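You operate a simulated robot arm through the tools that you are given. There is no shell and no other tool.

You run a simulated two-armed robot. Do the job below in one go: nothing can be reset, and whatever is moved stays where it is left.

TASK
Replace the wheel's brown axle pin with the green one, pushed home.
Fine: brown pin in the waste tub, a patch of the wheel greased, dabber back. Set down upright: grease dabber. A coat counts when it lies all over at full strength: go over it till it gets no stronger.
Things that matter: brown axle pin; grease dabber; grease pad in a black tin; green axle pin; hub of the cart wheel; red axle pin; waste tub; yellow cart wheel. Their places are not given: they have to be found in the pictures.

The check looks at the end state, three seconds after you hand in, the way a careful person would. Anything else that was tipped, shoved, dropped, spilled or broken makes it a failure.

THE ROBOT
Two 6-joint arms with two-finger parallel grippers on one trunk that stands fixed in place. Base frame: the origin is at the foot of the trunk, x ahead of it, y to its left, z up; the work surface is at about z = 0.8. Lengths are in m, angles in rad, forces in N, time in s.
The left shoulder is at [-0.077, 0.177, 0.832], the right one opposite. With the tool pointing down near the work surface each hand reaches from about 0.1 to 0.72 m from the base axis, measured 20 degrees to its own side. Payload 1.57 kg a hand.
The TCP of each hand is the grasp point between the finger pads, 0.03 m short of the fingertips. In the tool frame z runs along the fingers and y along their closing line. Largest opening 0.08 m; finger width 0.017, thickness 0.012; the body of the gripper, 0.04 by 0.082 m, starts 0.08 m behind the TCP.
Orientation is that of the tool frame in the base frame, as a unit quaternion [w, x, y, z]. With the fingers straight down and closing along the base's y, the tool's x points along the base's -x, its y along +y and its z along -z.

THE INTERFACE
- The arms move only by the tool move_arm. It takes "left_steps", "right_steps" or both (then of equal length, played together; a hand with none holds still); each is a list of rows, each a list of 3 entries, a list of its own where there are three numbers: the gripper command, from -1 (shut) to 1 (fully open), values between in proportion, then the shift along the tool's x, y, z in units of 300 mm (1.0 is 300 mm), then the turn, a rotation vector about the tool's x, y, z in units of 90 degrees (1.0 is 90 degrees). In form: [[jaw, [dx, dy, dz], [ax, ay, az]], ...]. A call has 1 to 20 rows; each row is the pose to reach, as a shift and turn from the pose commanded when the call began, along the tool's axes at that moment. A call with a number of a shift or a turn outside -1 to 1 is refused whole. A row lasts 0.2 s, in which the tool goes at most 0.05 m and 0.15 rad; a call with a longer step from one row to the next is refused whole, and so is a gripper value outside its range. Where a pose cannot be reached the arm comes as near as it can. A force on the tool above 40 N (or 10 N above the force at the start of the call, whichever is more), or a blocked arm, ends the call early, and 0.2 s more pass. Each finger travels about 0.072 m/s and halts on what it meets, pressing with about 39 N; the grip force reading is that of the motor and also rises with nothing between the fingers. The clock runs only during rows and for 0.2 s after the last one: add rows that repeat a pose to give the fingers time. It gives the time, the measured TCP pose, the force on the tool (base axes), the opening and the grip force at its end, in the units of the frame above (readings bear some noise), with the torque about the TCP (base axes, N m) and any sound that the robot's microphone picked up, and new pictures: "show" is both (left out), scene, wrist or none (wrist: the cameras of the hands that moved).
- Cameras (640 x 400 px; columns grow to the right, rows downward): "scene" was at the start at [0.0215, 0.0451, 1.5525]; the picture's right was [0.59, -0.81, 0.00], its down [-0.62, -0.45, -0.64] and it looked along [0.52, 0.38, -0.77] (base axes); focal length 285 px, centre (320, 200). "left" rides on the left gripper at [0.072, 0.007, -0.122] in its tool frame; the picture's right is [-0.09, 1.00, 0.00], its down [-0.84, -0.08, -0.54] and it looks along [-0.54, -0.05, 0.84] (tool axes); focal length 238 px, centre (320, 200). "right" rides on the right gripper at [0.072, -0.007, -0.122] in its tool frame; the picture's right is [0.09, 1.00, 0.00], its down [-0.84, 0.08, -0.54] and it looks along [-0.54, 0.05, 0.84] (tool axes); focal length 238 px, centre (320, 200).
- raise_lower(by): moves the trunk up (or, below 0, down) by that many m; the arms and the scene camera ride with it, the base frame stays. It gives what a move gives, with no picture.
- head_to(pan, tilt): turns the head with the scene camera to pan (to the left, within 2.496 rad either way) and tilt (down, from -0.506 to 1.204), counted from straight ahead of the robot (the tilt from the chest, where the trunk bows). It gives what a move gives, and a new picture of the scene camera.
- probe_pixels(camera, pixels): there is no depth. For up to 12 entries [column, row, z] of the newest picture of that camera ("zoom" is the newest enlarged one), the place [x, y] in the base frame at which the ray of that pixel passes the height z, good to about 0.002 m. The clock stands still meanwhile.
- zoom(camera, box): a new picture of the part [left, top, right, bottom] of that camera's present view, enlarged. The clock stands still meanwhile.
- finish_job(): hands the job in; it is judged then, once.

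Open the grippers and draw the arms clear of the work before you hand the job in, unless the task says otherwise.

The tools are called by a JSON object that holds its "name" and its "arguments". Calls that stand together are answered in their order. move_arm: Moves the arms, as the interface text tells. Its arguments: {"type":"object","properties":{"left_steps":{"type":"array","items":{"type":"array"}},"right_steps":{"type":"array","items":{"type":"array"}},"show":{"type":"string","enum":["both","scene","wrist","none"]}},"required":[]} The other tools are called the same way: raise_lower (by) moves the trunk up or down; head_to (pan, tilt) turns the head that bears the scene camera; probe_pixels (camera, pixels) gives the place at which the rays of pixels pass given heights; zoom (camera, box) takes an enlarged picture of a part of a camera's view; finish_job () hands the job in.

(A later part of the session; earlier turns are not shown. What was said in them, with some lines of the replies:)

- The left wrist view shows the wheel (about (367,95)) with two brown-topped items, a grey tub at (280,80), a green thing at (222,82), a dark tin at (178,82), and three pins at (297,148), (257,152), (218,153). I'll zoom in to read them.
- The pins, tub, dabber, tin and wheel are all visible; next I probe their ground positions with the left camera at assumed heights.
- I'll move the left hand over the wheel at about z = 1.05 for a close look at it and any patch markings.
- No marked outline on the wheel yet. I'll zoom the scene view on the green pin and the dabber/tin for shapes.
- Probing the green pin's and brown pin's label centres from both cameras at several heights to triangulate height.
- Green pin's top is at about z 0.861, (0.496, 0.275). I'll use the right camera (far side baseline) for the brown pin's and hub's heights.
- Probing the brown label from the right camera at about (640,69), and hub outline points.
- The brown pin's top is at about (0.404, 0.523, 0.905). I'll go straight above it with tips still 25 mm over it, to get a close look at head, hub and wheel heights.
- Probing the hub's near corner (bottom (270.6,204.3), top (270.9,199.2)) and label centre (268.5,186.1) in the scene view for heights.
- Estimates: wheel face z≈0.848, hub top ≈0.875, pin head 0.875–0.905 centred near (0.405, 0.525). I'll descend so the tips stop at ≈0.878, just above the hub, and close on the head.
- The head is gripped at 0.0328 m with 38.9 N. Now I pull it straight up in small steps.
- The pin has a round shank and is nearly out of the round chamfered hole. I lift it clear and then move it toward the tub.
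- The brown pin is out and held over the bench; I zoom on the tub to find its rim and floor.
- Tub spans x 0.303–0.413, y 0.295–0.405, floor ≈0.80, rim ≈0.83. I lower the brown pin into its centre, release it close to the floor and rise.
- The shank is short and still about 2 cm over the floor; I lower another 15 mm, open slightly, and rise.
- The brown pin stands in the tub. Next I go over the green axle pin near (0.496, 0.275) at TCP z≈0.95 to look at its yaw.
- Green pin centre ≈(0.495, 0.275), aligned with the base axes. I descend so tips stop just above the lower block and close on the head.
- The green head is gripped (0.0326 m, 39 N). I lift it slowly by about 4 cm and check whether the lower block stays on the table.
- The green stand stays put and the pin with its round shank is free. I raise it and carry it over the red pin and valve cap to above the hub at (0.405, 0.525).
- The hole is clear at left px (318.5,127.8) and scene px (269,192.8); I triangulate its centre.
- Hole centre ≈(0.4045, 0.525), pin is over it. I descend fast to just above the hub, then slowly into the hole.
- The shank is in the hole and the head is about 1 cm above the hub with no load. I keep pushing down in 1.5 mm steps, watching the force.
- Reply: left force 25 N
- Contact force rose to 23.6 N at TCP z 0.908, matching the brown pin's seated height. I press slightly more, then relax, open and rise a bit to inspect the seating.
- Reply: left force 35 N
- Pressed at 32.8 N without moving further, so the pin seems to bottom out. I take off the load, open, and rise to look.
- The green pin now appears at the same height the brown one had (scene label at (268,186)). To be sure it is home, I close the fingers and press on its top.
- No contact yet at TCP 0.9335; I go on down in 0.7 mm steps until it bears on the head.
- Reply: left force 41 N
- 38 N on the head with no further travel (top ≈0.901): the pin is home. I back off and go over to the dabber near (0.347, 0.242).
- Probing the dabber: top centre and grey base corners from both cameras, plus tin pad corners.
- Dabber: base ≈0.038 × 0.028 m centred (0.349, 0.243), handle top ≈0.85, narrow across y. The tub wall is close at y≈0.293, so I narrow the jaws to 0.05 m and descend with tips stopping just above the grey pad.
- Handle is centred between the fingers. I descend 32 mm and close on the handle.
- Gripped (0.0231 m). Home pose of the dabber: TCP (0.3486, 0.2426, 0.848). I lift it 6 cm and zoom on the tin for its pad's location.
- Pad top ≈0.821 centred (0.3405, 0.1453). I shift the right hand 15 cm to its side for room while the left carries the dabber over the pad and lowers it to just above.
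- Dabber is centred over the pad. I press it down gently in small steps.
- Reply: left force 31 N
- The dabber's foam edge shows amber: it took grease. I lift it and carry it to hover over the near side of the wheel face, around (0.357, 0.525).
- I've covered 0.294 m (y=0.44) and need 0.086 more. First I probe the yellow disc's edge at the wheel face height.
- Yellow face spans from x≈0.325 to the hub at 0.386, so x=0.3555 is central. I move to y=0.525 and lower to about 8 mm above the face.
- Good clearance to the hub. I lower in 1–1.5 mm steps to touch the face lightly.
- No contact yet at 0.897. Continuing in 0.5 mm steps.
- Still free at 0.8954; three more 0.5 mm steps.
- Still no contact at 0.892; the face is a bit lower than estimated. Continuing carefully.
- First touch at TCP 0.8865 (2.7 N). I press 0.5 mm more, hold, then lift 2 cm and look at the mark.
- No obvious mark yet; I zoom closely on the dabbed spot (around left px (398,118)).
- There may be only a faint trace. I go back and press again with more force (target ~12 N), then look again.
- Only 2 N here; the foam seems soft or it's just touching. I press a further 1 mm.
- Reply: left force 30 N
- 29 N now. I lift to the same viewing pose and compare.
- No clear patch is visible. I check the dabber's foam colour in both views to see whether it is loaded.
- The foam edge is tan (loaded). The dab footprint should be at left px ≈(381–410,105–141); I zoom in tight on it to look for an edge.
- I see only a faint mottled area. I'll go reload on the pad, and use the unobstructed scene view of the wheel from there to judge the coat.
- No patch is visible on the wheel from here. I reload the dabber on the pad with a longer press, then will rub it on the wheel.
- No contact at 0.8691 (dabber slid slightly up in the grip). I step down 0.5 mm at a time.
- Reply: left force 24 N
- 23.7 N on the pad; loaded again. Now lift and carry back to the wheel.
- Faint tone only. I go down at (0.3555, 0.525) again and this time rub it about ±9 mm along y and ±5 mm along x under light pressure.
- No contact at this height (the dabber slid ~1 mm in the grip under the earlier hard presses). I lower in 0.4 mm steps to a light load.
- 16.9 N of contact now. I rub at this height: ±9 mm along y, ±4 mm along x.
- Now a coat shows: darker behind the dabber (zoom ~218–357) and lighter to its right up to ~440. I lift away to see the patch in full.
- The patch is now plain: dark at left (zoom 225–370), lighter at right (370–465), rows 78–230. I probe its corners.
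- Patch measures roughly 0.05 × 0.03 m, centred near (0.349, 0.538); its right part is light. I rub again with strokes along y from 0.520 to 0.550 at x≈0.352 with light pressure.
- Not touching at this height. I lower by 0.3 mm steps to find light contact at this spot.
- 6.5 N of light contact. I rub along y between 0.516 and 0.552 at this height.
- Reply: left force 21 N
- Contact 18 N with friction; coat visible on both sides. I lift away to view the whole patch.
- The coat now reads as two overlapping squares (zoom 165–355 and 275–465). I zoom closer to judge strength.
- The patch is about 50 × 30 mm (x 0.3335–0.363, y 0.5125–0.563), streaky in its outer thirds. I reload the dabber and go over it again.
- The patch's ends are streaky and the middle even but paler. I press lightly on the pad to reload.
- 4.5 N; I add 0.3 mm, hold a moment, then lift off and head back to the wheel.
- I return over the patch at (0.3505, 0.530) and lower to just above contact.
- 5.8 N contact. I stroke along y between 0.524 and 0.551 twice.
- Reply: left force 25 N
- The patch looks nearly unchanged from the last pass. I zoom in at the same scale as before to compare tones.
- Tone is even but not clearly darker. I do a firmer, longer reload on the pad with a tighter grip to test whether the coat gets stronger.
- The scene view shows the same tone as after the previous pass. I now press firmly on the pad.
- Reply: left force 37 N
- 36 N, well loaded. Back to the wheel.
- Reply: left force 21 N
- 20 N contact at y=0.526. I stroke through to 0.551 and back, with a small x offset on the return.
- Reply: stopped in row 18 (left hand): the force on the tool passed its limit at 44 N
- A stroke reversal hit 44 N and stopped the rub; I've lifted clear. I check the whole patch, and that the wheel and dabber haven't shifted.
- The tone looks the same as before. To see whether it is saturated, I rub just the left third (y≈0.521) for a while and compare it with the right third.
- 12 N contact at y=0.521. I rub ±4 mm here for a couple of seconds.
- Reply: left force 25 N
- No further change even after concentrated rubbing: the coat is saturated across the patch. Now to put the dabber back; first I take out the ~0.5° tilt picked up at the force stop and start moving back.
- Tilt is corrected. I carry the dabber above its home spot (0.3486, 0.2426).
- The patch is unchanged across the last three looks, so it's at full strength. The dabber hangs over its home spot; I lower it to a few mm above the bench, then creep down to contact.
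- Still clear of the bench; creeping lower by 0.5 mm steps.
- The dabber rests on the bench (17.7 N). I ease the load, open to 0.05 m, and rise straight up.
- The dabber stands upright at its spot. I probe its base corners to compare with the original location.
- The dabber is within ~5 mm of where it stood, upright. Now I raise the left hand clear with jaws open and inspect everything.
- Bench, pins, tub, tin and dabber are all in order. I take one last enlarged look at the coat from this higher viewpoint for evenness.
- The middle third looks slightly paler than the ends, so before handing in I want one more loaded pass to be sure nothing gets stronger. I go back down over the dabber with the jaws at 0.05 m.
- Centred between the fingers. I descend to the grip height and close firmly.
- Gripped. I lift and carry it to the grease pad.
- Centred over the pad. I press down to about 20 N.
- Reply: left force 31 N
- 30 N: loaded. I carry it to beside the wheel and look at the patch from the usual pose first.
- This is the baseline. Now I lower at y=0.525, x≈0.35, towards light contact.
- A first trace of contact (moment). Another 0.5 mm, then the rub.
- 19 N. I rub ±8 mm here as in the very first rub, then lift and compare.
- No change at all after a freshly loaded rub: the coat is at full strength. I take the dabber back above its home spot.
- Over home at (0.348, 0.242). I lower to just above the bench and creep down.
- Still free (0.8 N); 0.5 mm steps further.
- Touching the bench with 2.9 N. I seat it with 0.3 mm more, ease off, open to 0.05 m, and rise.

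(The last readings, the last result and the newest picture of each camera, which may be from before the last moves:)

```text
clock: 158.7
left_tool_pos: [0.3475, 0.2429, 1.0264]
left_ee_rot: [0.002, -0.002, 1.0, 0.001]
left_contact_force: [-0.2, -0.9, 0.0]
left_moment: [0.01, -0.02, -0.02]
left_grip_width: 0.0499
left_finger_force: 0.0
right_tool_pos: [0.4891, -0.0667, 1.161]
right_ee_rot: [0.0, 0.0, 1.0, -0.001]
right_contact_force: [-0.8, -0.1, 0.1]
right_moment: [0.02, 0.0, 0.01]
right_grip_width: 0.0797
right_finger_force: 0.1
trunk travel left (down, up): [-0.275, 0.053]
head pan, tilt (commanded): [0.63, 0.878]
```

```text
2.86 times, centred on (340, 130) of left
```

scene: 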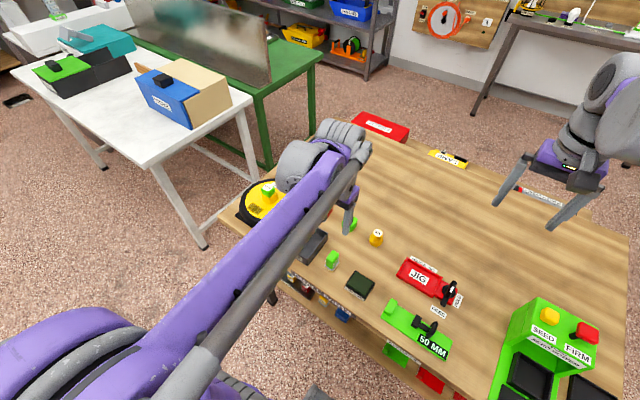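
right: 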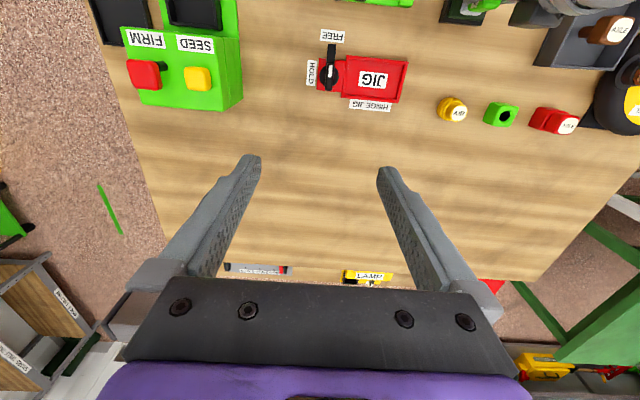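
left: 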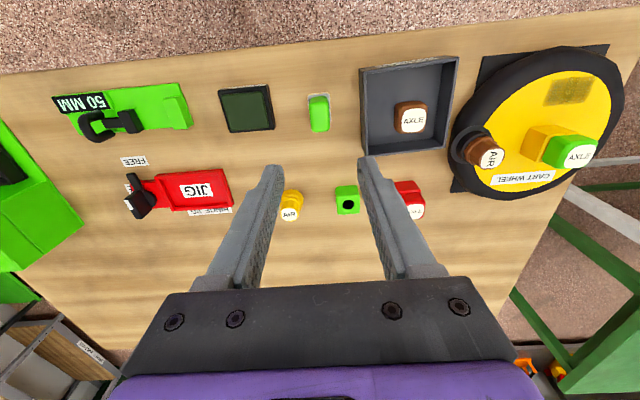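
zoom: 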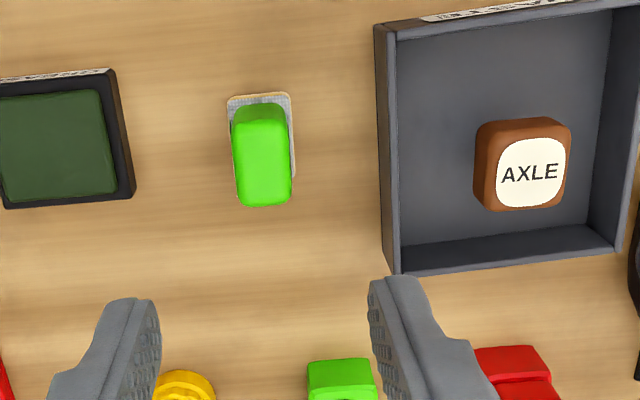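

The dabber stands upright at its original spot (base corner at zoom (275,241), as at the start). I raise the left hand back to its starting height with jaws open.

{"name": "move_arm", "arguments": {"left_steps": [[0.6, [0, 0, -0.15], [0, 0, 0]], [1, [0, 0, -0.3], [0, 0, 0]], [1, [0, 0, -0.45], [0, 0, 0]], [1, [0, 0, -0.6], [0, 0, 0]], [1, [0, 0, -0.7], [0, 0, 0]], [1, [0.1, 0.12, -0.75], [0, 0, 0]], [1, [0.2, 0.24, -0.75], [0, 0, 0]], [1, [0.3, 0.36, -0.75], [0, 0, 0]], [1, [0.3, 0.36, -0.75], [0, 0, 0]]]}}

{"name": "zoom", "arguments": {"camera": "left", "box": [100, 60, 500, 310]}}

```text
clock: 160.7
left_tool_pos: [0.2574, 0.3495, 1.2488]
left_ee_rot: [0.002, -0.002, 1.0, 0.0]
left_contact_force: [0.1, 0.2, -0.4]
left_moment: [0.03, 0.03, -0.04]
left_grip_width: 0.0801
left_finger_force: 0.0
right_tool_pos: [0.4907, -0.0678, 1.1604]
right_ee_rot: [0.0, 0.0, 1.0, -0.001]
right_contact_force: [0.0, 0.1, 0.5]
right_moment: [0.0, 0.0, -0.02]
right_grip_width: 0.0799
right_finger_force: 0.1
trunk travel left (down, up): [-0.275, 0.053]
head pan, tilt (commanded): [0.63, 0.878]
```

scene: 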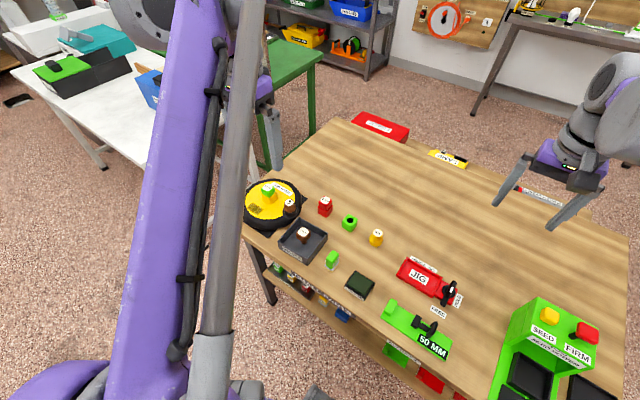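
left: 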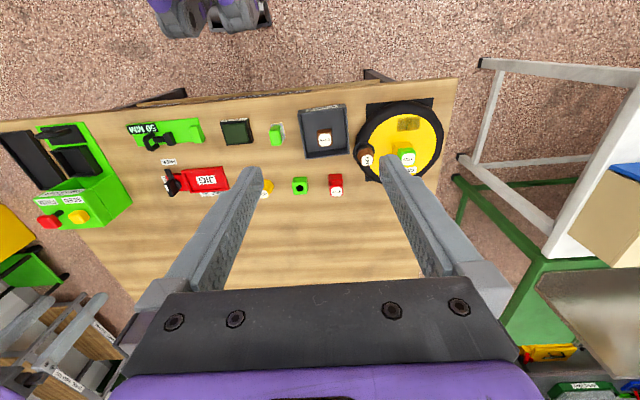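

```text
1.60 times, centred on (300, 185) of left
```

zoom: 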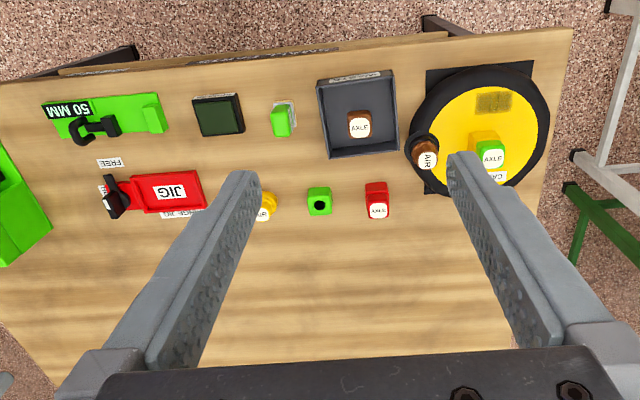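

Both hands are clear and open. One last zoom on the wheel in the unobstructed scene view before handing in.

{"name": "zoom", "arguments": {"camera": "scene", "box": [235, 170, 345, 270]}}

```text
4.00 times, centred on (290, 220) of scene
```

zoom: 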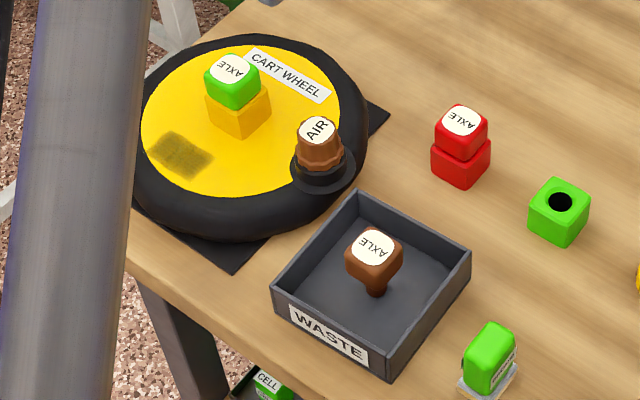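

The green pin is home in the hub, the brown pin is in the waste tub, the grease patch is full, and the dabber is upright at home. The other objects haven't moved. Handing in.

{"name": "finish_job", "arguments": {}}

```text
The job is handed in.
```

I swapped the axle pins, greased the wheel and handed the job in. I have not seen a verdict.

- **Green pin:** it is in the hub and pushed home. I pressed on its top with about 38 N and it went no further.
- **Brown pin:** it is standing in the waste tub.
- **Grease:** a patch of about 50 × 30 mm on the near side of the wheel's face is coated. The last rubs, including two after fresh reloads, made it no stronger. It shows streaks at both ends and a slightly paler, even middle. After the first rub its left end had looked darker than it does now, and I don't know why. I took "no further change" to mean full strength.
- **Dabber:** it is upright at its starting place, to within a millimetre or so by eye.

One rubbing stroke on the wheel hit the force limit at 44 N and was stopped. The wheel, hub and valve cap looked unmoved afterwards. The red pin, the yellow air cap, the tin, the tub and the empty green stand also look unmoved. Both hands are open and clear of the bench.
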